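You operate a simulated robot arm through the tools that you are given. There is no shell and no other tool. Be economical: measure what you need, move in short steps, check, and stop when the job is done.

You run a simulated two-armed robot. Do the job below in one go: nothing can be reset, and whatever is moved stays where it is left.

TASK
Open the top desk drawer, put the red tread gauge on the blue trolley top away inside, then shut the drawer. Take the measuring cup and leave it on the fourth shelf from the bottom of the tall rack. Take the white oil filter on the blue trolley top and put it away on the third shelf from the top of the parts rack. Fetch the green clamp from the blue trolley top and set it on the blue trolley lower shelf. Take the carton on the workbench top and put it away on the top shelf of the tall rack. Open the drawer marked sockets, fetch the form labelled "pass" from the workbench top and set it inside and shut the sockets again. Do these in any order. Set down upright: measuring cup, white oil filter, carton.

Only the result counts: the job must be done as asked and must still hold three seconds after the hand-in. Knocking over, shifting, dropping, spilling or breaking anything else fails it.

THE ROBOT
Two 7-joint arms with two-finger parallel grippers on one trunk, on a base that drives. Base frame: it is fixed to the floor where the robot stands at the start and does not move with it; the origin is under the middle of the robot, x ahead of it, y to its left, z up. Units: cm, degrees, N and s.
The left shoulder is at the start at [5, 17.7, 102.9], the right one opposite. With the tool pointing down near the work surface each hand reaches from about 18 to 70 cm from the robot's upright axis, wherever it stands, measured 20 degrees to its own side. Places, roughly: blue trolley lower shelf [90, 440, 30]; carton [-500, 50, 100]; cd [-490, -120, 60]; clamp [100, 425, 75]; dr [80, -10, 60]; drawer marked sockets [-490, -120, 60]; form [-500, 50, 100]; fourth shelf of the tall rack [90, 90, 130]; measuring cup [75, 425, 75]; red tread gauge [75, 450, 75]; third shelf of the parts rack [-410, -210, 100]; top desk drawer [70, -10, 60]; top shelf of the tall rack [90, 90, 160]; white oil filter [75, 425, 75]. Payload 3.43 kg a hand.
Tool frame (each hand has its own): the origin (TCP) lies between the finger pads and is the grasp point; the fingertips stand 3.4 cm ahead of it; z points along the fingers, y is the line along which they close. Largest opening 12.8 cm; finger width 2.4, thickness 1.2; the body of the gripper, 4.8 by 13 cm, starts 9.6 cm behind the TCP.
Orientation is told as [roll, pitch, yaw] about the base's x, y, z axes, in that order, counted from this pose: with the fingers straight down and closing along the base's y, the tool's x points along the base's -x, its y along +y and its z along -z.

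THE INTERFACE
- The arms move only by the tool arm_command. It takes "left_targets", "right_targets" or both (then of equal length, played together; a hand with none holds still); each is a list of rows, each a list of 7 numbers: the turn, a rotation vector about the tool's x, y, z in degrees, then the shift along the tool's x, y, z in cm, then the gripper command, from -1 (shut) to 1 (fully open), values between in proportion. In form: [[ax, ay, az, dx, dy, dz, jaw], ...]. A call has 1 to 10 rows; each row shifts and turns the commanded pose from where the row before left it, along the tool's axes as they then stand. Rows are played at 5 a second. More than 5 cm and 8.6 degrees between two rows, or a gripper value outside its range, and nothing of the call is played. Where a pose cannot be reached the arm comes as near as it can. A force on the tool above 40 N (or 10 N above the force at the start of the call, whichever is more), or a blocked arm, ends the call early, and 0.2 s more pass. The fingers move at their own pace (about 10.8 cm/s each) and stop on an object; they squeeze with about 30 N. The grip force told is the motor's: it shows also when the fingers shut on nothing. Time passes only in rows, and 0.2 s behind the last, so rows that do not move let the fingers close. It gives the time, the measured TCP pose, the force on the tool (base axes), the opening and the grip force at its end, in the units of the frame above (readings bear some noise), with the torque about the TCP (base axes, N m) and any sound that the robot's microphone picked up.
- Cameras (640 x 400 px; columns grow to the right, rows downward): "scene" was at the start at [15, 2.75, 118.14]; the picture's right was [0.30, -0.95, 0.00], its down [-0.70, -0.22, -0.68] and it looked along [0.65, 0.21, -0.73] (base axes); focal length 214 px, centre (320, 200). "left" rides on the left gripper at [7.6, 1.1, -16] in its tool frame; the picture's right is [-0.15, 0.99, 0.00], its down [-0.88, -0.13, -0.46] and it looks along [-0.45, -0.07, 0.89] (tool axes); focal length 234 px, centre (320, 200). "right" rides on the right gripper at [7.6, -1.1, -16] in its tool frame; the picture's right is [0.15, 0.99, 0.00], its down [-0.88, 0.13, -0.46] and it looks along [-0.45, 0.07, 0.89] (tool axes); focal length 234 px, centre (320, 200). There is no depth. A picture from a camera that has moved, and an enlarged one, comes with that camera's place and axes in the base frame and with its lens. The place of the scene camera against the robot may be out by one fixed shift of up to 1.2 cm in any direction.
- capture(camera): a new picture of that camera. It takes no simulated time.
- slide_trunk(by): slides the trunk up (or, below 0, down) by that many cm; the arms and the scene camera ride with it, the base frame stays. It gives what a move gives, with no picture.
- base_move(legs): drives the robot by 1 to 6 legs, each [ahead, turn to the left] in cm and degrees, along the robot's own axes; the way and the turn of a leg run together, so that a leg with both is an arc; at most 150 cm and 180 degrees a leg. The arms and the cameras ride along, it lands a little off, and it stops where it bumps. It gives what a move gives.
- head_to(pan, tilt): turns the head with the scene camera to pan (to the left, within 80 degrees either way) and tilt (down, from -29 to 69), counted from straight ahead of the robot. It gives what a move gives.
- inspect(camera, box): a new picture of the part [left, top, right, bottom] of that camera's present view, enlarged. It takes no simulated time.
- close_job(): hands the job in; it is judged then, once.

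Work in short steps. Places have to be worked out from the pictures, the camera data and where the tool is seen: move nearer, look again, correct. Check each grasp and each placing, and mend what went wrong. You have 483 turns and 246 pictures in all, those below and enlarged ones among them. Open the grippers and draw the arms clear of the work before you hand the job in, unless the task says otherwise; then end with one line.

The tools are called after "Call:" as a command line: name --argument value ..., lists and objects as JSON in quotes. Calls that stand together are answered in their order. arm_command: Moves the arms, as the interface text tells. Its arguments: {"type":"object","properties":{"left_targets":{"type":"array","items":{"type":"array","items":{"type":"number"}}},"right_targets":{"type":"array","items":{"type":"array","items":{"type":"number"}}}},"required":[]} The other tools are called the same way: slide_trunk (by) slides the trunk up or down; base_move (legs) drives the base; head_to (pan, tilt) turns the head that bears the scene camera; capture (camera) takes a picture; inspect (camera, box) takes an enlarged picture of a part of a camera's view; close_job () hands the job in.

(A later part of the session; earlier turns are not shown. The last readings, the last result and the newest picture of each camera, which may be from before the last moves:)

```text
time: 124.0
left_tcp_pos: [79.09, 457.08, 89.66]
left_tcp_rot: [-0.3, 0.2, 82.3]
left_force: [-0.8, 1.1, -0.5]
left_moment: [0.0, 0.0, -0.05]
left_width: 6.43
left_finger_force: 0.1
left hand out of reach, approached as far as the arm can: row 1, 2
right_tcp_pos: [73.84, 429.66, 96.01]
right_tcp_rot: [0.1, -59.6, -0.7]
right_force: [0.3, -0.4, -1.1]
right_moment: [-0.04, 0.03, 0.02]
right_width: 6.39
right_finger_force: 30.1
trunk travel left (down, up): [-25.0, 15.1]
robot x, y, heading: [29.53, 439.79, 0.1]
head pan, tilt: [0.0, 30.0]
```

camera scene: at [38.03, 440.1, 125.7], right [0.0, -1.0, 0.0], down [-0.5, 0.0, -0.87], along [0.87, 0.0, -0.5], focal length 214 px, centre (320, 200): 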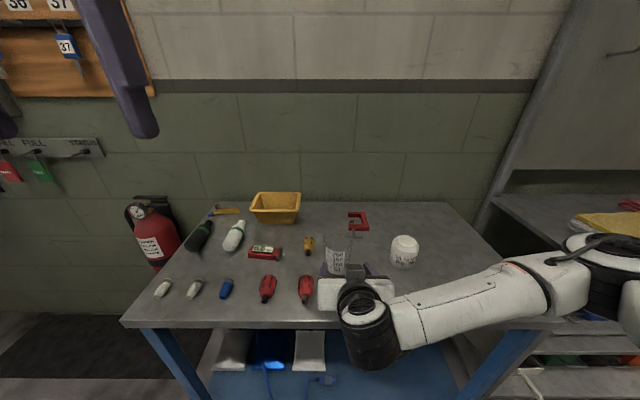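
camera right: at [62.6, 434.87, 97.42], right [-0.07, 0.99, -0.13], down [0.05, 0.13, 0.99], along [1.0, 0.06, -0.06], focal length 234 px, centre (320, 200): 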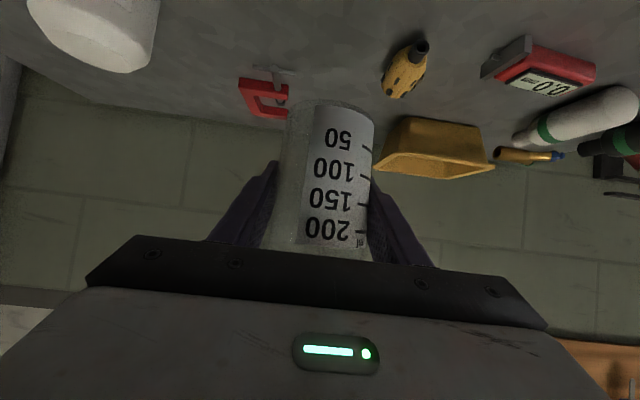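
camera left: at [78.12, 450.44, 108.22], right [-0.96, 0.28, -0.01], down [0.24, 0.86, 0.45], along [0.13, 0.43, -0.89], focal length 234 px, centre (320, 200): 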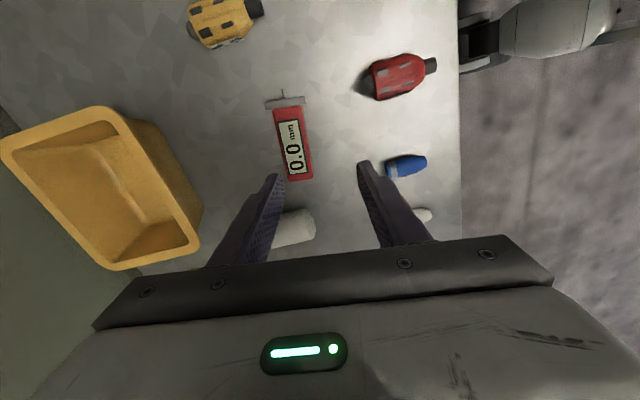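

The wrist limit resists here, so I'll grip the gauge lengthwise instead (≈9.7 cm): turn the left hand back to yaw ≈ -8° and open fully.

Call:
arm_command --left_targets '[[0, 0, 8.2, 0, 0, -3, 1], [0, 0, 8.2, 0, 0, -3, 1], [0, 0, 8.2, 0, 0, 0, 1], [0, 0, 8.2, 0, 0, 0, 1], [0, 0, 8.2, 0, 0, 0, 1], [0, 0, 8.2, 0, 0, 0, 1], [0, 0, 8.2, 0, 0, 0, 1], [0, 0, 8.2, 0, 0, 0, 1], [0, 0, 8.2, 0, 0, 0, 1], [0, 0, 8.2, 0, 0, 0, 1]]'

Call:
arm_command --left_targets '[[0, 0, 8.2, 0, 0, 0, 1], [0, 0, 0, -2, 0, 0, 1], [0, 0, 0, -2, 0, 0, 1], [0, 0, 0, 0, 0, 0, 1]]'

Call:
capture --camera "left"

```text
time: 126.2
left_tcp_pos: [79.11, 457.01, 95.52]
left_tcp_rot: [-0.1, -0.2, 0.1]
left_force: [0.7, -0.3, -0.6]
left_moment: [0.05, 0.02, 0.03]
left_width: 12.78
left_finger_force: 0.0
right_tcp_pos: [73.87, 429.64, 96.01]
right_tcp_rot: [0.1, -59.5, -0.6]
right_force: [0.1, 0.4, -0.6]
right_moment: [0.0, -0.04, 0.0]
right_width: 6.4
right_finger_force: 29.9
trunk travel left (down, up): [-25.0, 15.1]
robot x, y, heading: [29.33, 439.82, 0.2]
head pan, tilt: [0.0, 30.0]
```

```text
time: 127.2
left_tcp_pos: [81.09, 458.55, 95.62]
left_tcp_rot: [-0.3, -0.3, -7.9]
left_force: [-0.6, 0.2, 0.2]
left_moment: [-0.02, 0.02, 0.0]
left_width: 12.81
left_finger_force: 0.1
left hand out of reach, approached as far as the arm can: row 2, 3
right_tcp_pos: [73.83, 429.74, 95.88]
right_tcp_rot: [0.1, -59.6, -0.5]
right_force: [0.4, 0.1, -0.5]
right_moment: [0.03, 0.01, 0.01]
right_width: 6.41
right_finger_force: 29.5
trunk travel left (down, up): [-25.0, 15.1]
robot x, y, heading: [29.43, 439.33, 0.4]
head pan, tilt: [0.0, 30.0]
```

```text
196 pictures are left
camera left: at [73.52, 460.52, 111.55], right [0.28, 0.96, 0.0], down [0.85, -0.25, 0.46], along [0.44, -0.13, -0.89], focal length 234 px, centre (320, 200)
```

left: 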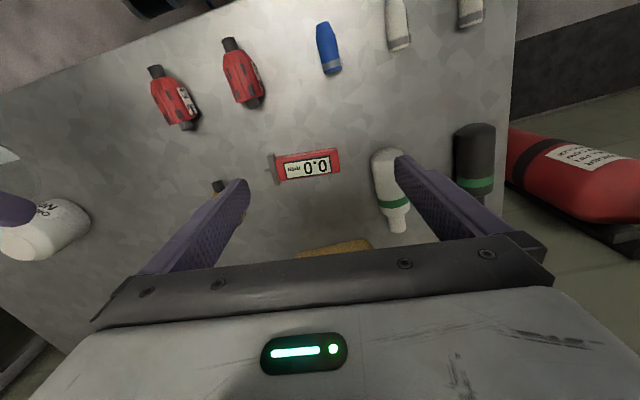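

Test whether reach improves lower: the gauge is centred almost exactly in hand axis in y; step down.

Call:
arm_command --left_targets '[[0, 0, 0, 0, 0, 3, 1], [0, 0, 0, 0, 0, 2, 1], [0, 0, 0, -2, 0, 0, 1], [0, 0, 0, 0, 0, 0, 1]]'

Call:
capture --camera "left"

Call:
capture --camera "scene"

```text
time: 128.2
left_tcp_pos: [81.63, 459.37, 90.95]
left_tcp_rot: [-0.1, -0.3, -7.9]
left_force: [-0.6, -0.3, 0.7]
left_moment: [-0.01, 0.02, -0.01]
left_width: 12.79
left_finger_force: 0.0
left hand out of reach, approached as far as the arm can: row 3
right_tcp_pos: [73.92, 429.68, 96.02]
right_tcp_rot: [0.1, -59.5, -0.6]
right_force: [-0.2, 0.8, -1.2]
right_moment: [0.0, 0.0, 0.01]
right_width: 6.41
right_finger_force: 30.7
trunk travel left (down, up): [-25.0, 15.1]
robot x, y, heading: [29.0, 439.76, 0.2]
head pan, tilt: [0.0, 30.0]
```

```text
195 pictures are left
camera left: at [74.13, 461.46, 106.78], right [0.28, 0.96, 0.0], down [0.85, -0.25, 0.46], along [0.44, -0.13, -0.89], focal length 234 px, centre (320, 200)
```

left: 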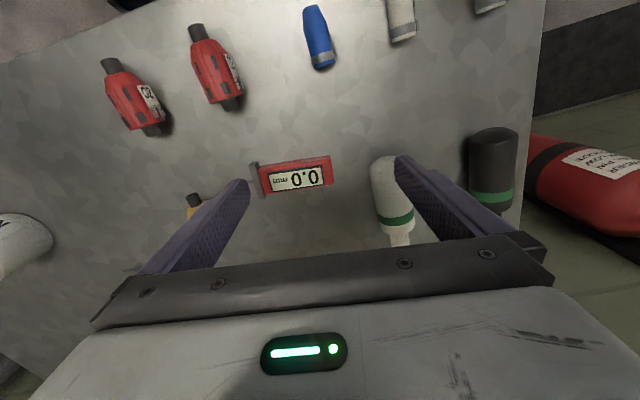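

```text
194 pictures are left
camera scene: at [45.89, 440.11, 125.72], right [0.0, -1.0, 0.0], down [-0.5, 0.0, -0.87], along [0.87, 0.0, -0.5], focal length 214 px, centre (320, 200)
```

scene: 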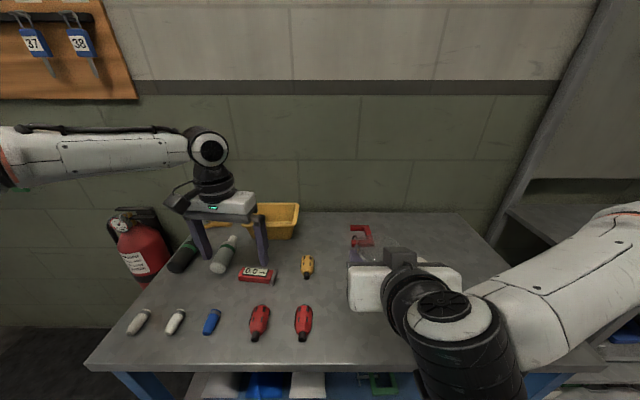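

Move down a little and shift right 3.4 cm, forward 1 cm.

Call:
arm_command --left_targets '[[0, 0, 0, 0, -1.6, 1, 1], [0, 0, 0, 0, -1.6, 1, 1], [0, 0, 0, -0.8, 0, 0.5, 1], [0, 0, 0, -0.8, 0, 0.5, 1], [0, 0, 0, 0, 0, 0, 1]]'

Call:
capture --camera "left"

```text
time: 129.4
left_tcp_pos: [80.3, 458.52, 88.44]
left_tcp_rot: [-0.2, -0.3, -7.9]
left_force: [0.2, -0.1, 0.2]
left_moment: [0.0, -0.03, -0.01]
left_width: 12.81
left_finger_force: 0.0
left hand out of reach, approached as far as the arm can: row 1, 2, 3, 4
right_tcp_pos: [73.74, 429.63, 96.05]
right_tcp_rot: [0.1, -59.6, -0.6]
right_force: [-0.2, -0.2, 0.2]
right_moment: [-0.01, -0.02, -0.01]
right_width: 6.41
right_finger_force: 29.7
trunk travel left (down, up): [-25.0, 15.1]
robot x, y, heading: [29.43, 439.91, 0.2]
head pan, tilt: [0.0, 30.0]
```

```text
193 pictures are left
camera left: at [72.84, 460.62, 104.42], right [0.28, 0.96, 0.0], down [0.85, -0.25, 0.46], along [0.44, -0.13, -0.89], focal length 234 px, centre (320, 200)
```

left: 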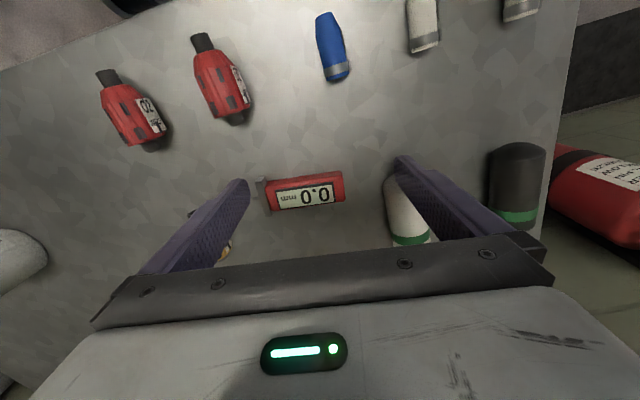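

The limit is in one direction only, so I use the base: turn right 3° and go 1.5 cm ahead.

Call:
base_move --legs '[[1.5, -3]]'

Call:
capture --camera "left"

```text
time: 130.2
left_tcp_pos: [82.71, 455.83, 88.46]
left_tcp_rot: [-0.2, -0.3, -10.9]
left_force: [-0.3, -0.9, 0.4]
left_moment: [0.02, 0.02, 0.02]
left_width: 12.82
left_finger_force: 0.0
right_tcp_pos: [74.66, 427.38, 96.0]
right_tcp_rot: [0.0, -59.5, -3.7]
right_force: [0.9, -0.9, -0.7]
right_moment: [-0.04, 0.0, 0.02]
right_width: 6.4
right_finger_force: 30.0
trunk travel left (down, up): [-25.0, 15.1]
robot x, y, heading: [30.62, 439.52, -2.7]
head pan, tilt: [0.0, 30.0]
```

```text
192 pictures are left
camera left: at [75.36, 458.27, 104.42], right [0.33, 0.94, 0.0], down [0.84, -0.29, 0.46], along [0.43, -0.15, -0.89], focal length 234 px, centre (320, 200)
```

left: 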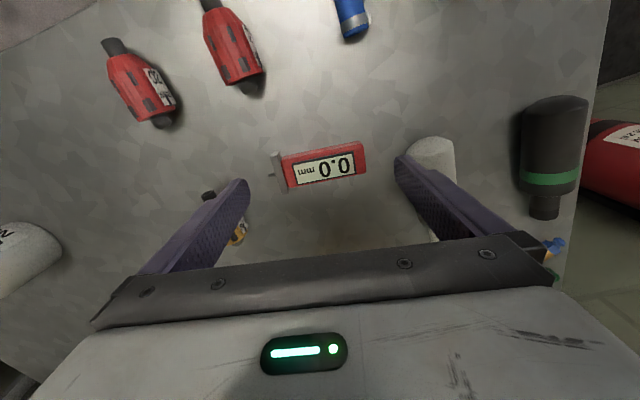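

Aligned: gauge lies centrally between the open fingers, clear of the neighbours. Descend.

Call:
arm_command --left_targets '[[0, 0, 0, 0, 0, 2, 1], [0, 0, 0, 0, 0, 1.5, 1], [0, 0, 0, 0, 0, 0.8, 1], [0, 0, 0, 0, 0, 0.4, 1], [0, 0, 0, 0, 0, 0, 1]]'

Call:
capture --camera "left"

```text
time: 131.4
left_tcp_pos: [81.78, 456.59, 84.14]
left_tcp_rot: [-0.4, -0.4, -10.9]
left_force: [-0.9, -0.2, 0.5]
left_moment: [0.03, 0.0, 0.0]
left_width: 12.81
left_finger_force: 0.1
left hand out of reach, approached as far as the arm can: row 1, 2, 4
right_tcp_pos: [74.78, 427.36, 96.08]
right_tcp_rot: [0.0, -59.6, -3.5]
right_force: [-1.1, 0.5, 0.3]
right_moment: [0.01, 0.0, 0.04]
right_width: 6.43
right_finger_force: 29.8
trunk travel left (down, up): [-25.0, 15.1]
robot x, y, heading: [31.07, 439.7, -2.6]
head pan, tilt: [0.0, 30.0]
```

```text
191 pictures are left
camera left: at [74.47, 459.08, 100.0], right [0.33, 0.94, 0.0], down [0.84, -0.29, 0.46], along [0.44, -0.16, -0.89], focal length 234 px, centre (320, 200)
```

left: 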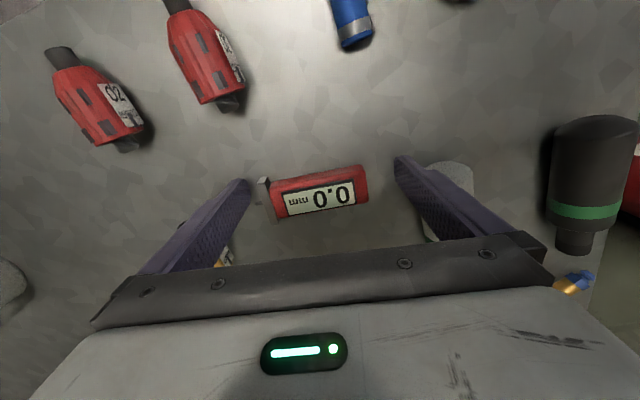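

Drive 1.3 cm ahead to centre the fingers on the gauge, then close.

Call:
base_move --legs '[[1.3, -0.4]]'

Call:
capture --camera "left"

```text
time: 132.2
left_tcp_pos: [83.4, 456.18, 84.02]
left_tcp_rot: [-0.3, -0.4, -11.3]
left_force: [0.4, -0.5, -0.9]
left_moment: [-0.05, -0.01, -0.01]
left_width: 12.81
left_finger_force: 0.1
right_tcp_pos: [75.97, 426.95, 95.97]
right_tcp_rot: [0.1, -59.5, -3.9]
right_force: [1.4, -0.2, 0.0]
right_moment: [0.04, 0.04, 0.08]
right_width: 6.43
right_finger_force: 29.9
trunk travel left (down, up): [-25.0, 15.1]
robot x, y, heading: [32.17, 439.58, -3.4]
head pan, tilt: [0.0, 30.0]
```

```text
190 pictures are left
camera left: at [75.95, 458.71, 99.99], right [0.34, 0.94, 0.0], down [0.84, -0.3, 0.46], along [0.43, -0.16, -0.89], focal length 234 px, centre (320, 200)
```

left: 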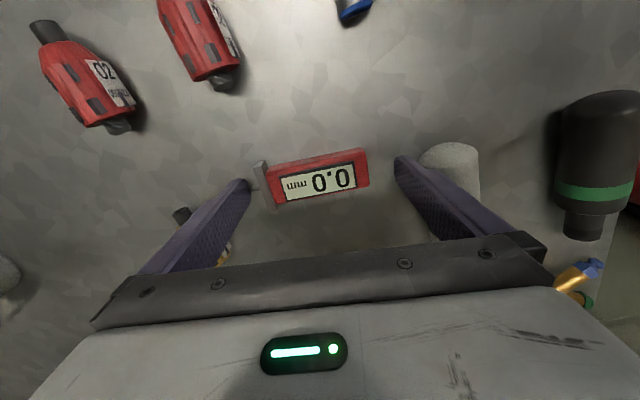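

Centred. Close on the gauge.

Call:
arm_command --left_targets '[[0, 0, 0, 0, 0, 0, 0.6], [0, 0, 0, 0, 0, 0, 0.2], [0, 0, 0, 0, 0, 0, -0.2], [0, 0, 0, 0, 0, 0, -1], [0, 0, 0, 0, 0, 0, -1]]'

Call:
arm_command --left_targets '[[0, 0, 0, 0, 0, -2, -1], [0, 0, 0, 0, 0, -3, -1], [0, 0, 0, 0, 0, -4, -1], [0, 0, 0, 0, 0, -4, -1], [0, 0, 0, 0, 0, 0, -1]]'

Call:
capture --camera "left"

```text
time: 133.3
left_tcp_pos: [83.38, 456.19, 84.01]
left_tcp_rot: [-0.3, -0.5, -11.3]
left_force: [0.3, -0.2, 1.2]
left_moment: [-0.07, -0.01, 0.04]
left_width: 10.26
left_finger_force: 29.8
right_tcp_pos: [76.02, 427.11, 95.96]
right_tcp_rot: [0.1, -59.6, -3.8]
right_force: [0.2, -0.6, 0.3]
right_moment: [-0.01, 0.01, 0.0]
right_width: 6.4
right_finger_force: 29.7
trunk travel left (down, up): [-25.0, 15.1]
robot x, y, heading: [32.14, 439.55, -3.0]
head pan, tilt: [0.0, 30.0]
```

```text
time: 134.6
left_tcp_pos: [83.47, 456.09, 96.87]
left_tcp_rot: [-0.2, -0.4, -11.4]
left_force: [-0.1, -0.8, -1.3]
left_moment: [0.01, 0.0, 0.03]
left_width: 10.24
left_finger_force: 30.0
right_tcp_pos: [75.96, 426.98, 95.98]
right_tcp_rot: [0.0, -59.5, -3.8]
right_force: [-0.2, -0.6, -0.5]
right_moment: [0.0, -0.02, -0.02]
right_width: 6.38
right_finger_force: 29.9
trunk travel left (down, up): [-25.0, 15.1]
robot x, y, heading: [32.04, 439.32, -3.2]
head pan, tilt: [0.0, 30.0]
```

```text
189 pictures are left
camera left: at [76.14, 458.68, 112.82], right [0.34, 0.94, 0.0], down [0.84, -0.3, 0.46], along [0.43, -0.16, -0.89], focal length 234 px, centre (320, 200)
```

left: 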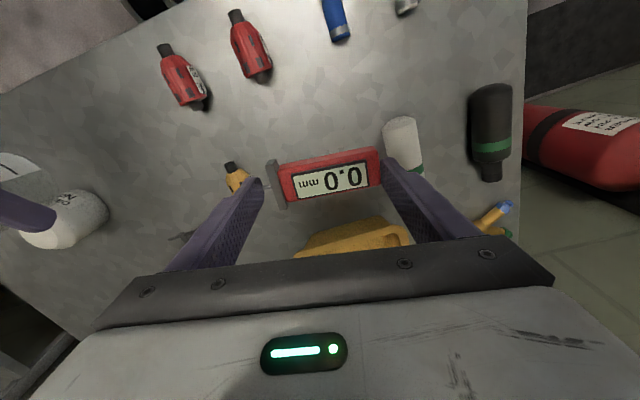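

The gauge is held. Back away and drive to the tall rack.

Call:
base_move --legs '[[-60, 0], [0, -87]]'

Call:
head_to --pan 0 --tilt 20

Call:
capture --camera "scene"

```text
time: 141.5
left_tcp_pos: [-6.55, 393.74, 96.88]
left_tcp_rot: [-0.3, -0.4, -96.0]
left_force: [0.1, 0.4, -0.2]
left_moment: [0.0, -0.01, -0.04]
left_width: 10.24
left_finger_force: 29.7
right_tcp_pos: [-36.21, 398.53, 95.94]
right_tcp_rot: [0.1, -59.5, -88.6]
right_force: [-0.1, 0.8, 0.1]
right_moment: [-0.02, -0.01, 0.02]
right_width: 6.42
right_finger_force: 30.5
trunk travel left (down, up): [-25.0, 15.1]
robot x, y, heading: [-27.77, 442.9, -88.0]
head pan, tilt: [0.0, 30.0]
```

```text
time: 142.2
left_tcp_pos: [-6.56, 393.72, 96.9]
left_tcp_rot: [-0.3, -0.3, -96.0]
left_force: [-0.1, 0.5, -0.5]
left_moment: [0.0, 0.04, 0.01]
left_width: 10.27
left_finger_force: 30.1
right_tcp_pos: [-36.23, 398.58, 95.97]
right_tcp_rot: [0.0, -59.4, -88.6]
right_force: [-0.2, -0.3, -0.9]
right_moment: [0.01, 0.0, 0.01]
right_width: 6.39
right_finger_force: 30.1
trunk travel left (down, up): [-25.0, 15.1]
robot x, y, heading: [-28.05, 442.96, -87.8]
head pan, tilt: [0.0, 20.0]
```

```text
188 pictures are left
camera scene: at [-26.64, 427.34, 127.32], right [-1.0, -0.04, 0.0], down [-0.01, 0.34, -0.94], along [0.03, -0.94, -0.34], focal length 214 px, centre (320, 200)
```

scene: 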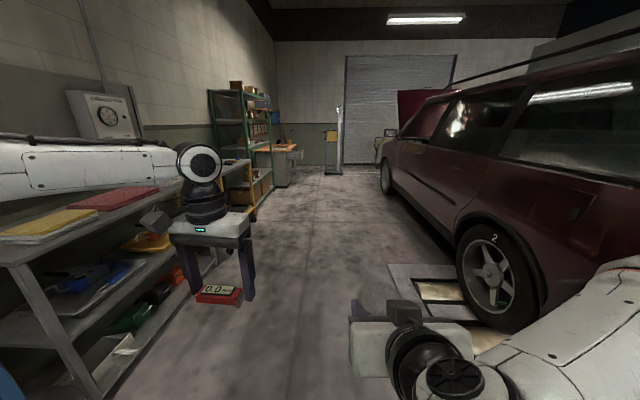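

The path is clear. Drive 330 cm to the tall rack and turn to face it.

Call:
base_move --legs '[[150, 0], [150, -1], [35, 0], [0, 89]]'

Call:
head_to --pan 0 --tilt 0

Call:
capture --camera "scene"

```text
time: 162.2
left_tcp_pos: [30.91, 133.44, 96.85]
left_tcp_rot: [-0.3, -0.4, -5.9]
left_force: [-0.7, 0.0, -0.9]
left_moment: [0.01, 0.01, 0.03]
left_width: 10.24
left_finger_force: 29.8
right_tcp_pos: [25.98, 103.85, 95.97]
right_tcp_rot: [-0.1, -59.4, 1.4]
right_force: [0.2, 0.0, 0.0]
right_moment: [-0.02, 0.01, -0.01]
right_width: 6.41
right_finger_force: 29.8
trunk travel left (down, up): [-25.0, 15.1]
robot x, y, heading: [-18.65, 112.47, 2.1]
head pan, tilt: [0.0, 20.0]
```

```text
time: 163.0
left_tcp_pos: [30.75, 133.47, 96.96]
left_tcp_rot: [-0.3, -0.4, -5.8]
left_force: [0.4, -0.2, -0.5]
left_moment: [0.02, 0.0, -0.03]
left_width: 10.2
left_finger_force: 30.4
right_tcp_pos: [25.96, 103.82, 96.05]
right_tcp_rot: [0.0, -59.5, 1.4]
right_force: [0.0, 0.5, 0.8]
right_moment: [-0.03, 0.04, 0.02]
right_width: 6.39
right_finger_force: 29.9
trunk travel left (down, up): [-25.0, 15.1]
robot x, y, heading: [-18.85, 112.46, 2.1]
head pan, tilt: [0.0, 0.0]
```

```text
187 pictures are left
camera scene: at [-2.31, 113.19, 130.55], right [0.04, -1.0, 0.0], down [0.0, 0.0, -1.0], along [1.0, 0.04, 0.0], focal length 214 px, centre (320, 200)
```

scene: 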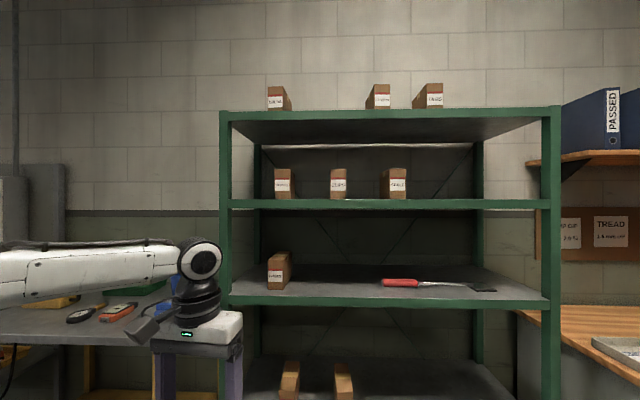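

The fourth shelf is the one level with the camera (z≈131), free space on its right at y≈50–75. I move the robot sideways by ~40 cm toward -y.

Call:
base_move --legs '[[0, -92], [38, 0], [0, 90]]'

Call:
slide_trunk --by 15

Call:
arm_command --right_targets '[[0, 0, 0, -3.46, 0, -2, -1], [0, 0, 0, -3.46, 0, -2, -1], [0, 0, 0, -3.46, 0, -2, -1], [0, 0, 0, -3.46, 0, -2, -1], [0, 0, 0, -3.46, 0, -2, -1], [0, 0, 0, -3.46, 0, -2, -1], [0, 0, 0, -3.46, 0, -2, -1], [0, 0, 0, 0, 0, 0, -1]]' --left_targets '[[0, 0, 0, 2, 0, 0, -1], [0, 0, 0, 2, 0, 0, -1], [0, 0, 0, 2, 0, 0, -1], [0, 0, 0, 2, 0, 0, -1], [0, 0, 0, 2, 0, 0, -1], [0, 0, 0, 2, 0, 0, -1], [0, 0, 0, 2, 0, 0, -1], [0, 0, 0, 0, 0, 0, -1]]'

Call:
capture --camera "scene"

Call:
capture --camera "right"

```text
time: 173.0
left_tcp_pos: [32.8, 90.02, 96.67]
left_tcp_rot: [-0.3, -0.4, -11.2]
left_force: [0.5, -0.4, -1.4]
left_moment: [0.03, -0.02, 0.02]
left_width: 10.18
left_finger_force: 30.0
right_tcp_pos: [25.35, 60.86, 95.98]
right_tcp_rot: [0.0, -59.6, -3.8]
right_force: [-1.0, 0.3, -1.0]
right_moment: [0.03, 0.0, 0.01]
right_width: 6.43
right_finger_force: 30.3
trunk travel left (down, up): [-25.0, 15.1]
robot x, y, heading: [-18.47, 73.51, -3.1]
head pan, tilt: [0.0, 0.0]
```

```text
time: 174.8
left_tcp_pos: [32.71, 90.01, 111.92]
left_tcp_rot: [-0.2, -0.4, -11.2]
left_force: [-0.8, 0.2, -0.5]
left_moment: [0.03, 0.02, 0.02]
left_width: 10.19
left_finger_force: 30.0
right_tcp_pos: [25.3, 60.94, 111.02]
right_tcp_rot: [0.0, -59.5, -3.8]
right_force: [0.1, 0.8, -0.4]
right_moment: [-0.02, 0.0, 0.01]
right_width: 6.4
right_finger_force: 30.0
trunk travel left (down, up): [-40.0, 0.1]
robot x, y, heading: [-18.66, 73.84, -3.3]
head pan, tilt: [0.0, 0.0]
```

```text
time: 176.6
left_tcp_pos: [19.14, 92.69, 111.81]
left_tcp_rot: [-0.3, -0.4, -11.2]
left_force: [0.1, 0.1, -1.0]
left_moment: [-0.02, -0.03, 0.01]
left_width: 10.21
left_finger_force: 30.0
right_tcp_pos: [25.21, 60.98, 139.08]
right_tcp_rot: [0.1, -59.5, -3.9]
right_force: [-0.5, -0.1, -0.7]
right_moment: [-0.01, -0.01, 0.02]
right_width: 6.38
right_finger_force: 30.1
trunk travel left (down, up): [-40.0, 0.1]
robot x, y, heading: [-18.56, 73.45, -3.2]
head pan, tilt: [0.0, 0.0]
```

```text
186 pictures are left
camera scene: at [-2.03, 72.9, 145.54], right [-0.05, -1.0, 0.0], down [0.0, 0.0, -1.0], along [1.0, -0.05, 0.0], focal length 214 px, centre (320, 200)
```

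scene: 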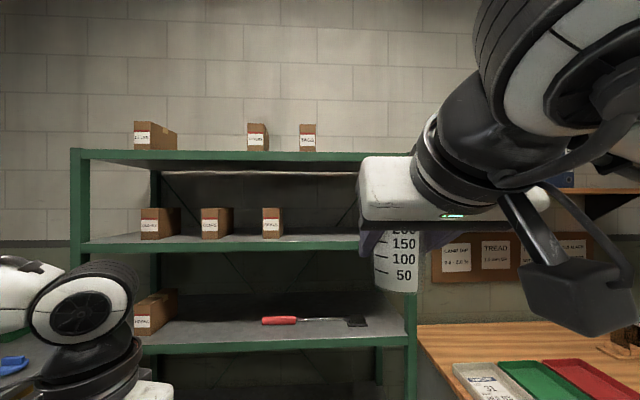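

```text
185 pictures are left
camera right: at [7.67, 61.12, 140.57], right [-0.01, 0.99, -0.13], down [0.06, 0.13, 0.99], along [1.0, 0.0, -0.06], focal length 234 px, centre (320, 200)
```

right: 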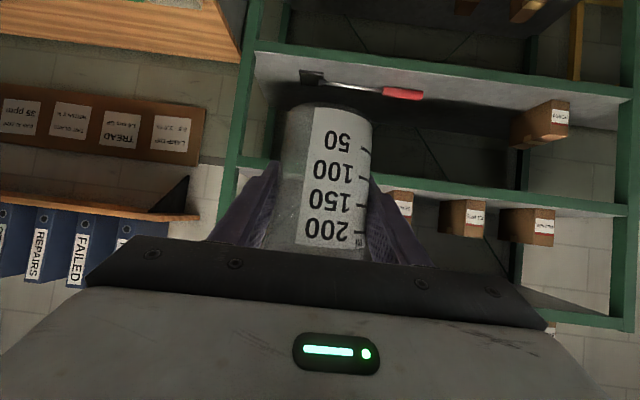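

Let me zoom to determine the shelf edge heights.

Call:
inspect --camera "scene" --box '[60, 120, 420, 345]'

```text
1.78 times, centred on (240, 232) of scene
camera zoom: at [-2.03, 72.9, 145.54], right [-0.05, -1.0, 0.0], down [0.0, 0.0, -1.0], along [1.0, -0.05, 0.0], focal length 381 px, centre (462, 142)
```

zoom: 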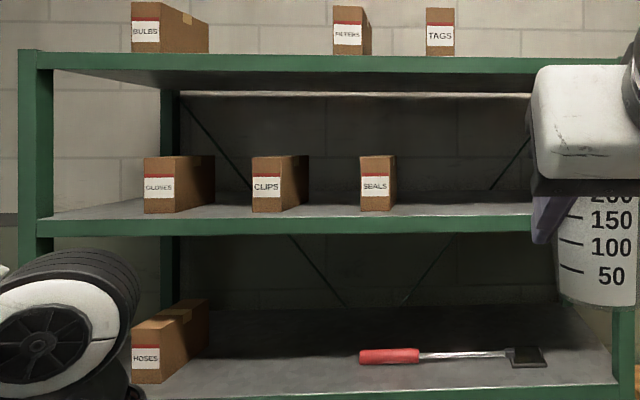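

Rack front is at x≈66 and shelf 4 surface at z≈131.5. Raise the cup to clearance, straighten heading, and drive in to just before the front edge.

Call:
arm_command --right_targets '[[0, 0, 0, -2.2, 0, -1.25, -1], [0, 0, 0, 0, 0, 0, -1]]'

Call:
base_move --legs '[[0, 3.2], [38, 0]]'

Call:
capture --camera "right"

Call:
capture --camera "scene"

```text
time: 177.2
left_tcp_pos: [19.09, 92.76, 111.83]
left_tcp_rot: [-0.3, -0.4, -11.2]
left_force: [-0.1, 0.3, -1.0]
left_moment: [0.01, 0.03, -0.01]
left_width: 10.22
left_finger_force: 29.7
right_tcp_pos: [25.4, 60.91, 141.67]
right_tcp_rot: [0.1, -59.5, -3.8]
right_force: [0.8, -0.2, -0.3]
right_moment: [-0.02, 0.05, -0.03]
right_width: 6.39
right_finger_force: 30.3
trunk travel left (down, up): [-40.0, 0.1]
robot x, y, heading: [-18.34, 73.4, -3.0]
head pan, tilt: [0.0, 0.0]
```

```text
time: 180.0
left_tcp_pos: [55.99, 94.66, 111.82]
left_tcp_rot: [-0.3, -0.4, -8.3]
left_force: [-1.3, 0.3, -1.7]
left_moment: [0.05, 0.01, -0.02]
left_width: 10.21
left_finger_force: 29.8
right_tcp_pos: [63.85, 63.16, 141.67]
right_tcp_rot: [0.0, -59.5, -0.9]
right_force: [-0.4, -0.6, -0.9]
right_moment: [0.0, -0.01, 0.02]
right_width: 6.38
right_finger_force: 30.1
trunk travel left (down, up): [-40.0, 0.1]
robot x, y, heading: [19.2, 73.79, -0.1]
head pan, tilt: [0.0, 0.0]
```

```text
183 pictures are left
camera right: at [46.36, 62.34, 143.07], right [-0.06, 0.99, -0.13], down [0.06, 0.13, 0.99], along [1.0, 0.05, -0.06], focal length 234 px, centre (320, 200)
```

right: 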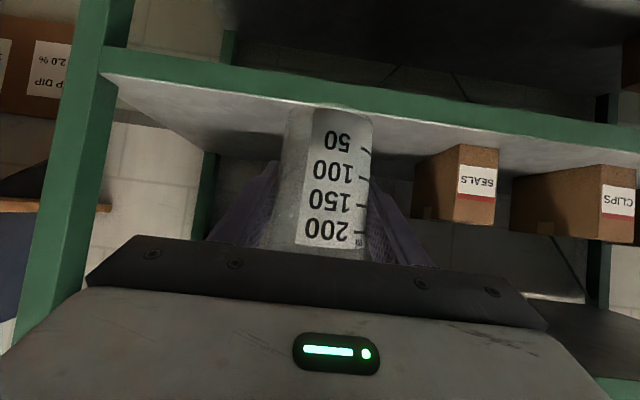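

```text
182 pictures are left
camera scene: at [35.84, 73.7, 145.55], right [0.0, -1.0, 0.0], down [0.0, 0.0, -1.0], along [1.0, 0.0, 0.0], focal length 214 px, centre (320, 200)
```

scene: 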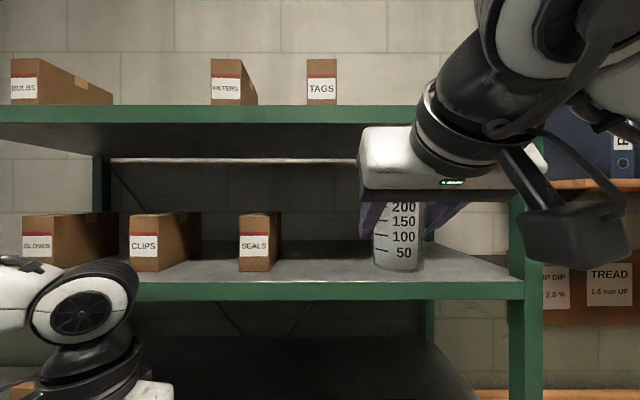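

Shelf edge is around x≈74, z≈130.5 by combined views. Drive 8 cm more, then extend the arm 10 cm in.

Call:
base_move --legs '[[8, 0]]'

Call:
arm_command --right_targets '[[0, 0, 0, -1.25, 0, 2.17, -1], [0, 0, 0, -1.25, 0, 2.17, -1], [0, 0, 0, -1.25, 0, 2.17, -1], [0, 0, 0, -1.25, 0, 2.17, -1], [0, 0, 0, 0, 0, 0, -1]]'

Call:
capture --camera "right"

Call:
capture --camera "scene"

```text
time: 181.1
left_tcp_pos: [63.73, 94.56, 111.72]
left_tcp_rot: [-0.2, -0.2, -8.3]
left_force: [0.5, -0.5, -1.2]
left_moment: [0.0, 0.01, 0.0]
left_width: 10.21
left_finger_force: 29.7
right_tcp_pos: [71.63, 63.15, 141.58]
right_tcp_rot: [0.0, -59.5, -0.9]
right_force: [-0.2, -0.4, -0.5]
right_moment: [0.01, 0.03, 0.01]
right_width: 6.39
right_finger_force: 30.0
trunk travel left (down, up): [-40.0, 0.1]
robot x, y, heading: [27.11, 73.77, -0.2]
head pan, tilt: [0.0, 0.0]
```

```text
time: 182.3
left_tcp_pos: [63.6, 94.55, 111.88]
left_tcp_rot: [-0.3, -0.4, -8.3]
left_force: [0.8, 0.3, -0.4]
left_moment: [0.02, 0.0, 0.01]
left_width: 10.21
left_finger_force: 29.9
right_tcp_pos: [81.76, 63.18, 141.62]
right_tcp_rot: [0.1, -59.6, -0.9]
right_force: [-0.2, -0.5, -1.2]
right_moment: [0.04, -0.02, 0.02]
right_width: 6.39
right_finger_force: 29.5
trunk travel left (down, up): [-40.0, 0.1]
robot x, y, heading: [27.44, 73.88, -0.3]
head pan, tilt: [0.0, 0.0]
```

```text
181 pictures are left
camera right: at [64.22, 62.35, 143.04], right [-0.06, 0.99, -0.13], down [0.05, 0.13, 0.99], along [1.0, 0.05, -0.06], focal length 234 px, centre (320, 200)
```

right: 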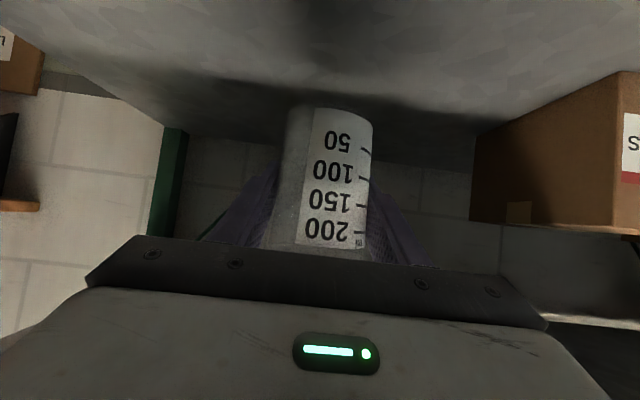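

```text
180 pictures are left
camera scene: at [43.53, 73.67, 145.56], right [0.0, -1.0, 0.0], down [0.0, 0.0, -1.0], along [1.0, 0.0, 0.0], focal length 214 px, centre (320, 200)
```

scene: 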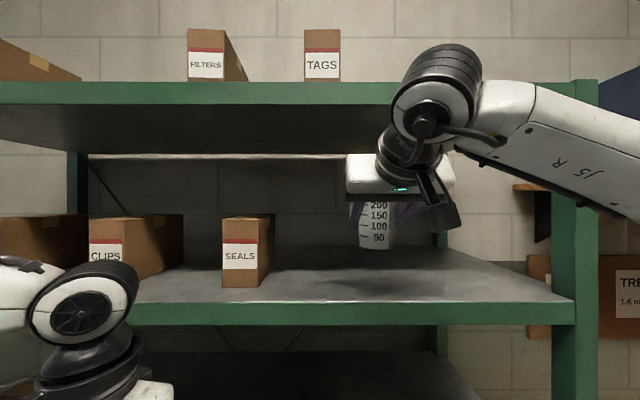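

Cup is ~10 cm inside the shelf. Lower with guard.

Call:
arm_command --right_targets '[[0, 0, 0, 1.7, 0, 1, -1], [0, 0, 0, 1.3, 0, 0.75, -1], [0, 0, 0, 0.44, 0, 0.25, -1], [0, 0, 0, 0.44, 0, 0.25, -1], [0, 0, 0, 0.44, 0, 0.25, -1], [0, 0, 0, 0.44, 0, 0.25, -1]]'

Call:
capture --camera "right"

```text
time: 183.7
left_tcp_pos: [63.76, 94.54, 111.95]
left_tcp_rot: [-0.3, -0.4, -8.3]
left_force: [0.4, 0.1, -0.7]
left_moment: [0.01, 0.0, 0.01]
left_width: 10.17
left_finger_force: 30.2
right_tcp_pos: [81.71, 63.01, 135.97]
right_tcp_rot: [0.3, -59.6, -0.8]
right_force: [0.3, 0.1, -1.3]
right_moment: [-0.02, -0.01, -0.02]
right_width: 6.38
right_finger_force: 30.2
trunk travel left (down, up): [-40.0, 0.1]
robot x, y, heading: [27.3, 73.45, -0.4]
head pan, tilt: [0.0, 0.0]
```

```text
179 pictures are left
camera right: at [64.09, 62.22, 137.45], right [-0.06, 0.99, -0.13], down [0.05, 0.13, 0.99], along [1.0, 0.05, -0.06], focal length 234 px, centre (320, 200)
```

right: 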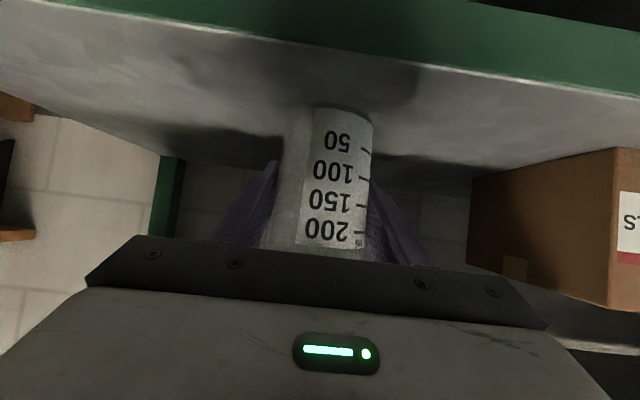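

Not yet in contact; continue in half-centimetre steps.

Call:
arm_command --right_targets '[[0, 0, 0, 0.44, 0, 0.25, -1], [0, 0, 0, 0.44, 0, 0.25, -1], [0, 0, 0, 0.44, 0, 0.25, -1], [0, 0, 0, 0.44, 0, 0.25, -1], [0, 0, 0, 0.44, 0, 0.25, -1], [0, 0, 0, 0.44, 0, 0.25, -1]]'

```text
time: 185.1
left_tcp_pos: [63.53, 94.53, 111.91]
left_tcp_rot: [-0.3, -0.6, -8.3]
left_force: [0.4, 0.0, -0.9]
left_moment: [0.02, -0.01, 0.0]
left_width: 10.22
left_finger_force: 30.2
right_tcp_pos: [81.33, 63.01, 133.45]
right_tcp_rot: [0.2, -60.0, -1.1]
right_force: [-0.1, -2.1, 22.6]
right_moment: [-0.01, 0.32, 0.01]
right_width: 6.22
right_finger_force: 29.6
trunk travel left (down, up): [-40.0, 0.1]
robot x, y, heading: [27.25, 73.5, 0.2]
head pan, tilt: [0.0, 0.0]
```

Contact force 22 N – the cup stands on the shelf. Ease up slightly, open, and check.

Call:
arm_command --right_targets '[[0, 0, 0, -0.26, 0, -0.15, -1], [0, 0, 0, 0, 0, 0, 0.1], [0, 0, 0, 0, 0, 0, 0.4], [0, 0, 0, 0, 0, 0, 0.5], [0, 0, 0, 0, 0, 0, 0.5]]'

Call:
arm_command --right_targets '[[0, 0, 0, 1, 0, -1.74, 0.5], [0, 0, 0, 1.5, 0, -2.6, 0.5], [0, 0, 0, 1.5, 0, -2.6, 0.5], [0, 0, 0, 1.5, 0, -2.6, 0.5], [0, 0, 0, 0, 0, 0, 0.5]]'

Call:
capture --camera "right"

```text
time: 186.3
left_tcp_pos: [63.71, 94.43, 111.86]
left_tcp_rot: [-0.3, -0.4, -8.3]
left_force: [-0.6, -0.3, -0.2]
left_moment: [-0.01, -0.03, 0.01]
left_width: 10.19
left_finger_force: 30.1
right_tcp_pos: [81.51, 63.12, 133.45]
right_tcp_rot: [0.0, -59.5, -0.9]
right_force: [0.0, 0.4, 0.0]
right_moment: [0.02, -0.01, -0.01]
right_width: 9.6
right_finger_force: 0.0
trunk travel left (down, up): [-40.0, 0.1]
robot x, y, heading: [27.39, 73.28, -0.3]
head pan, tilt: [0.0, 0.0]
```

```text
time: 187.5
left_tcp_pos: [63.59, 94.56, 111.89]
left_tcp_rot: [-0.3, -0.5, -8.3]
left_force: [0.0, 0.2, -0.3]
left_moment: [-0.01, 0.02, 0.0]
left_width: 10.22
left_finger_force: 30.2
right_tcp_pos: [70.74, 63.32, 133.63]
right_tcp_rot: [0.0, -59.6, -0.8]
right_force: [-0.3, 0.3, -0.6]
right_moment: [0.01, 0.05, 0.0]
right_width: 9.6
right_finger_force: 0.0
trunk travel left (down, up): [-40.0, 0.1]
robot x, y, heading: [27.23, 73.62, -0.1]
head pan, tilt: [0.0, 0.0]
```

```text
178 pictures are left
camera right: at [53.09, 62.41, 135.01], right [-0.06, 0.99, -0.13], down [0.06, 0.13, 0.99], along [1.0, 0.05, -0.06], focal length 234 px, centre (320, 200)
```

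right: 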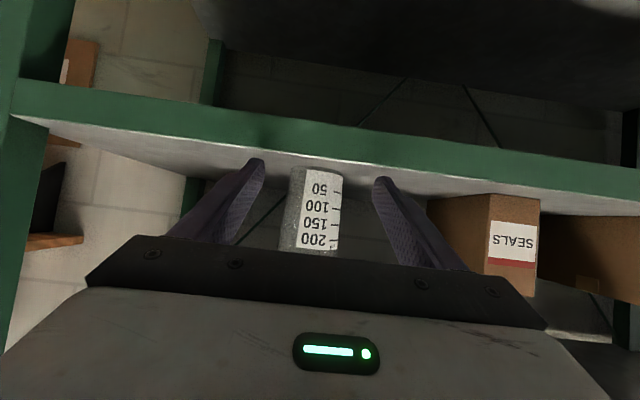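

Cup stands on the fourth shelf. Now back off and drive to the desk with the gauge.

Call:
base_move --legs '[[-42, 0], [0, -90], [95, 0], [0, 90]]'

Call:
head_to --pan 15 --tilt 45

Call:
capture --camera "scene"

Call:
capture --camera "left"

```text
time: 202.0
left_tcp_pos: [25.76, 4.62, 111.82]
left_tcp_rot: [-0.3, -0.4, -5.8]
left_force: [-0.6, 0.8, -1.2]
left_moment: [-0.02, -0.03, 0.0]
left_width: 10.22
left_finger_force: 30.5
right_tcp_pos: [34.27, -26.33, 133.6]
right_tcp_rot: [0.0, -59.6, 1.7]
right_force: [1.1, 0.4, 0.5]
right_moment: [-0.03, 0.03, 0.02]
right_width: 9.63
right_finger_force: 0.0
trunk travel left (down, up): [-40.0, 0.1]
robot x, y, heading: [-9.95, -18.27, 2.4]
head pan, tilt: [0.0, 0.0]
```

```text
time: 203.1
left_tcp_pos: [25.71, 4.65, 111.94]
left_tcp_rot: [-0.3, -0.4, -5.8]
left_force: [0.3, -0.2, -0.7]
left_moment: [-0.01, -0.02, -0.02]
left_width: 10.22
left_finger_force: 29.9
right_tcp_pos: [34.05, -26.35, 133.55]
right_tcp_rot: [0.0, -59.6, 1.7]
right_force: [0.7, 0.6, 0.1]
right_moment: [-0.01, 0.04, 0.0]
right_width: 9.61
right_finger_force: 0.1
trunk travel left (down, up): [-40.0, 0.1]
robot x, y, heading: [-9.69, -18.03, 2.4]
head pan, tilt: [15.0, 45.0]
```

```text
177 pictures are left
camera scene: at [5.4, -15.1, 138.46], right [0.3, -0.95, 0.0], down [-0.67, -0.21, -0.71], along [0.68, 0.21, -0.71], focal length 214 px, centre (320, 200)
```

scene: 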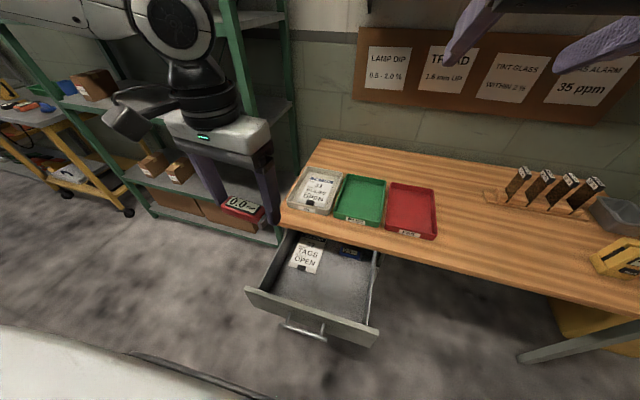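

```text
176 pictures are left
camera left: at [18.16, 6.48, 127.77], right [0.24, 0.97, 0.0], down [0.86, -0.21, 0.46], along [0.45, -0.12, -0.89], focal length 234 px, centre (320, 200)
```

left: 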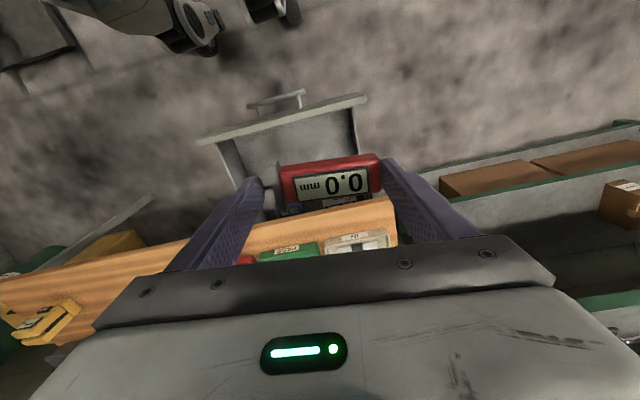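

The drawer's free floor is around (36,-9). Turn right 20° to swing the left hand over it and extend 4 cm.

Call:
base_move --legs '[[0, -20]]'

Call:
arm_command --left_targets '[[0, 0, -7, -2, 0, 2, -1], [0, 0, -7, -2, 0, 2, -1], [0, 0, -7, 0, 0, 2, -1], [0, 0, 0, 0, 0, 2, -1], [0, 0, 0, 0, 0, 0, -1]]'

Call:
capture --camera "left"

Call:
capture --camera "scene"

```text
time: 204.6
left_tcp_pos: [31.38, -9.09, 111.86]
left_tcp_rot: [-0.3, -0.4, -25.8]
left_force: [-0.4, 0.3, -0.6]
left_moment: [0.0, 0.0, 0.0]
left_width: 10.17
left_finger_force: 30.0
right_tcp_pos: [28.67, -40.95, 133.47]
right_tcp_rot: [0.1, -59.6, -18.4]
right_force: [-0.2, -0.2, 0.1]
right_moment: [0.02, 0.0, -0.03]
right_width: 9.63
right_finger_force: 0.0
trunk travel left (down, up): [-40.0, 0.1]
robot x, y, heading: [-10.0, -17.95, -17.8]
head pan, tilt: [15.0, 45.0]
```

```text
time: 205.8
left_tcp_pos: [35.2, -10.73, 103.92]
left_tcp_rot: [-0.3, -0.3, -4.8]
left_force: [-0.4, 0.3, 0.0]
left_moment: [0.01, -0.02, -0.02]
left_width: 10.22
left_finger_force: 30.1
right_tcp_pos: [28.51, -40.86, 133.63]
right_tcp_rot: [0.0, -59.6, -18.5]
right_force: [0.4, -0.4, 0.4]
right_moment: [-0.03, 0.0, -0.02]
right_width: 9.61
right_finger_force: 0.0
trunk travel left (down, up): [-40.0, 0.1]
robot x, y, heading: [-9.77, -18.12, -17.8]
head pan, tilt: [15.0, 45.0]
```

```text
175 pictures are left
camera left: at [27.59, -8.98, 119.86], right [0.23, 0.97, -0.01], down [0.86, -0.2, 0.46], along [0.45, -0.11, -0.89], focal length 234 px, centre (320, 200)
```

left: 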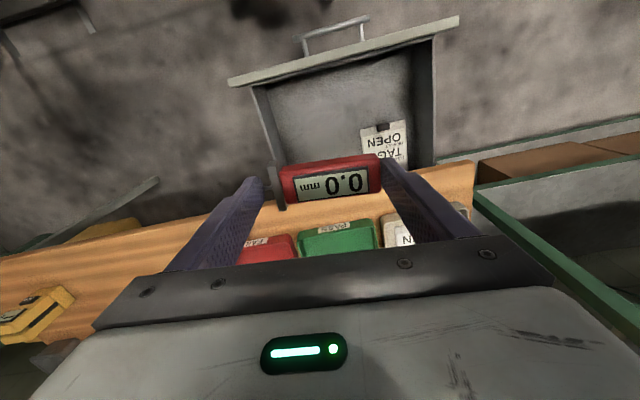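

```text
174 pictures are left
camera scene: at [5.42, -20.33, 138.46], right [-0.05, -1.0, 0.0], down [-0.71, 0.03, -0.71], along [0.71, -0.03, -0.71], focal length 214 px, centre (320, 200)
```

scene: 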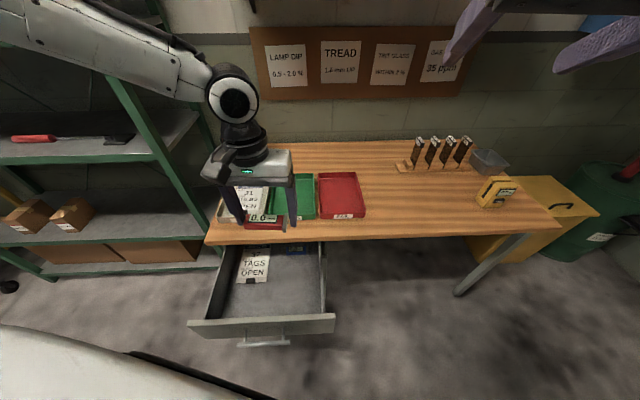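

The spot straight below is free drawer floor. Lower the trunk 28 cm and look.

Call:
slide_trunk --by -28

Call:
capture --camera "left"

Call:
capture --camera "scene"

```text
time: 208.6
left_tcp_pos: [35.26, -10.82, 75.98]
left_tcp_rot: [-0.4, -0.3, -4.8]
left_force: [-0.3, 0.4, -1.1]
left_moment: [0.03, 0.02, 0.02]
left_width: 10.19
left_finger_force: 30.4
right_tcp_pos: [28.72, -40.86, 105.62]
right_tcp_rot: [0.0, -59.5, -18.4]
right_force: [-0.3, -0.4, 0.7]
right_moment: [0.0, 0.0, 0.01]
right_width: 9.62
right_finger_force: 0.0
trunk travel left (down, up): [-12.0, 28.1]
robot x, y, heading: [-9.81, -18.14, -17.8]
head pan, tilt: [15.0, 45.0]
```

```text
173 pictures are left
camera left: at [27.6, -8.97, 91.89], right [0.23, 0.97, -0.01], down [0.86, -0.2, 0.46], along [0.45, -0.11, -0.89], focal length 234 px, centre (320, 200)
```

left: 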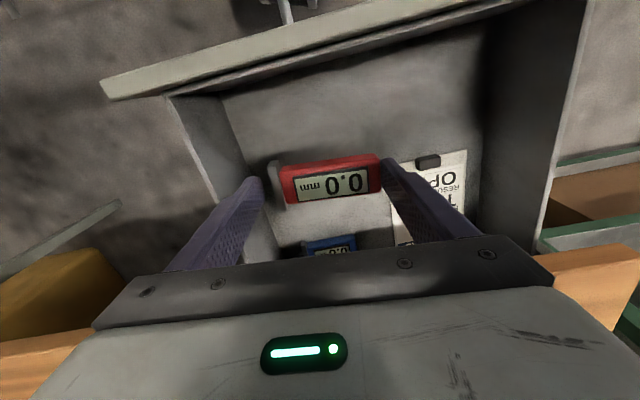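

```text
172 pictures are left
camera scene: at [5.43, -20.33, 110.46], right [-0.05, -1.0, 0.0], down [-0.71, 0.03, -0.71], along [0.71, -0.03, -0.71], focal length 214 px, centre (320, 200)
```

scene: 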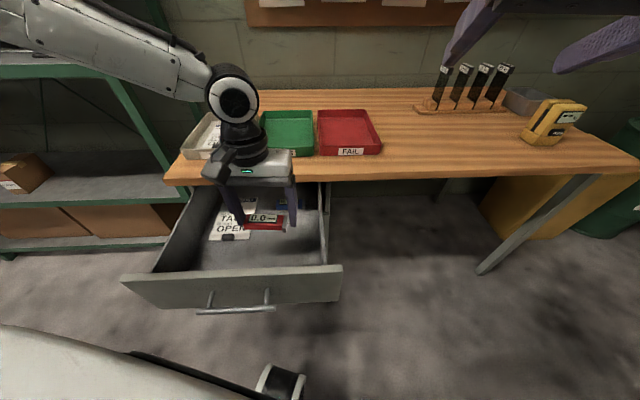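

Clear on both sides. Descend with guard into the drawer.

Call:
arm_command --left_targets '[[0, 0, 0, 0, 0, 3, -1], [0, 0, 0, 0, 0, 3, -1], [0, 0, 0, 0, 0, 2, -1], [0, 0, 0, 0, 0, 1, -1], [0, 0, 0, 0, 0, 1, -1], [0, 0, 0, 0, 0, 0, -1]]'

Call:
capture --camera "left"

```text
time: 210.0
left_tcp_pos: [35.3, -10.73, 65.94]
left_tcp_rot: [-0.4, -0.3, -4.7]
left_force: [0.7, 1.1, -1.1]
left_moment: [0.03, 0.01, 0.01]
left_width: 10.2
left_finger_force: 30.5
right_tcp_pos: [28.68, -40.9, 105.53]
right_tcp_rot: [0.0, -59.6, -18.4]
right_force: [-0.1, -0.7, -0.1]
right_moment: [0.0, -0.01, 0.01]
right_width: 9.6
right_finger_force: 0.1
trunk travel left (down, up): [-12.0, 28.1]
robot x, y, heading: [-10.05, -17.9, -17.5]
head pan, tilt: [15.0, 45.0]
```

```text
171 pictures are left
camera left: at [27.71, -9.02, 81.93], right [0.23, 0.97, -0.01], down [0.86, -0.2, 0.46], along [0.45, -0.11, -0.89], focal length 234 px, centre (320, 200)
```

left: 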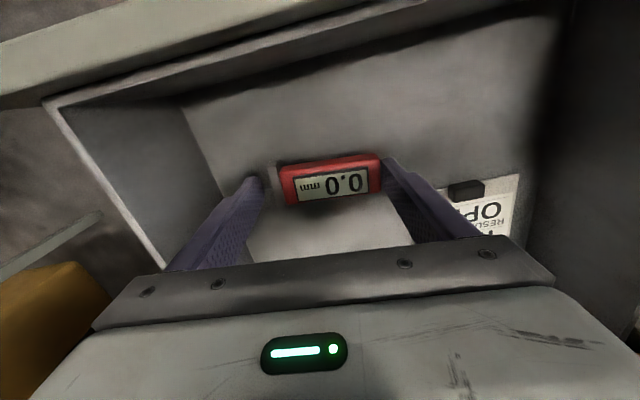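

Call:
arm_command --left_targets '[[0, 0, 0, 0, 0.5, 1, -1], [0, 0, 0, 0, 0.5, 1, -1], [0, 0, 0, 0, 0, 0.7, -1], [0, 0, 0, 0, 0, 0.7, -1], [0, 0, 0, 0, 0, 0.7, -1], [0, 0, 0, 0, 0, 0.7, -1], [0, 0, 0, 0, 0, 0.7, -1], [0, 0, 0, 0, 0, 0.7, -1]]'

Call:
capture --camera "left"

```text
time: 211.4
left_tcp_pos: [35.61, -9.93, 61.75]
left_tcp_rot: [-0.5, -0.7, -4.8]
left_force: [0.5, 2.7, 17.1]
left_moment: [0.5, 0.12, -0.04]
left_width: 10.21
left_finger_force: 29.7
right_tcp_pos: [28.59, -40.89, 105.65]
right_tcp_rot: [0.0, -59.6, -18.4]
right_force: [-0.2, 0.0, -0.1]
right_moment: [0.0, -0.01, 0.0]
right_width: 9.61
right_finger_force: 0.1
trunk travel left (down, up): [-12.0, 28.1]
robot x, y, heading: [-9.62, -18.16, -17.5]
head pan, tilt: [15.0, 45.0]
stopped in row 7 (left hand): the force on the tool passed its limit (the readings are from after the stop); the commanded pose is now the measured one
```

```text
170 pictures are left
camera left: at [27.88, -8.15, 77.6], right [0.23, 0.97, 0.0], down [0.86, -0.2, 0.47], along [0.46, -0.11, -0.88], focal length 234 px, centre (320, 200)
```

left: 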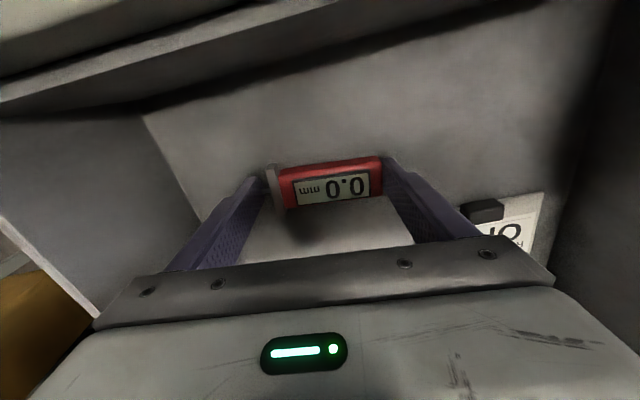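

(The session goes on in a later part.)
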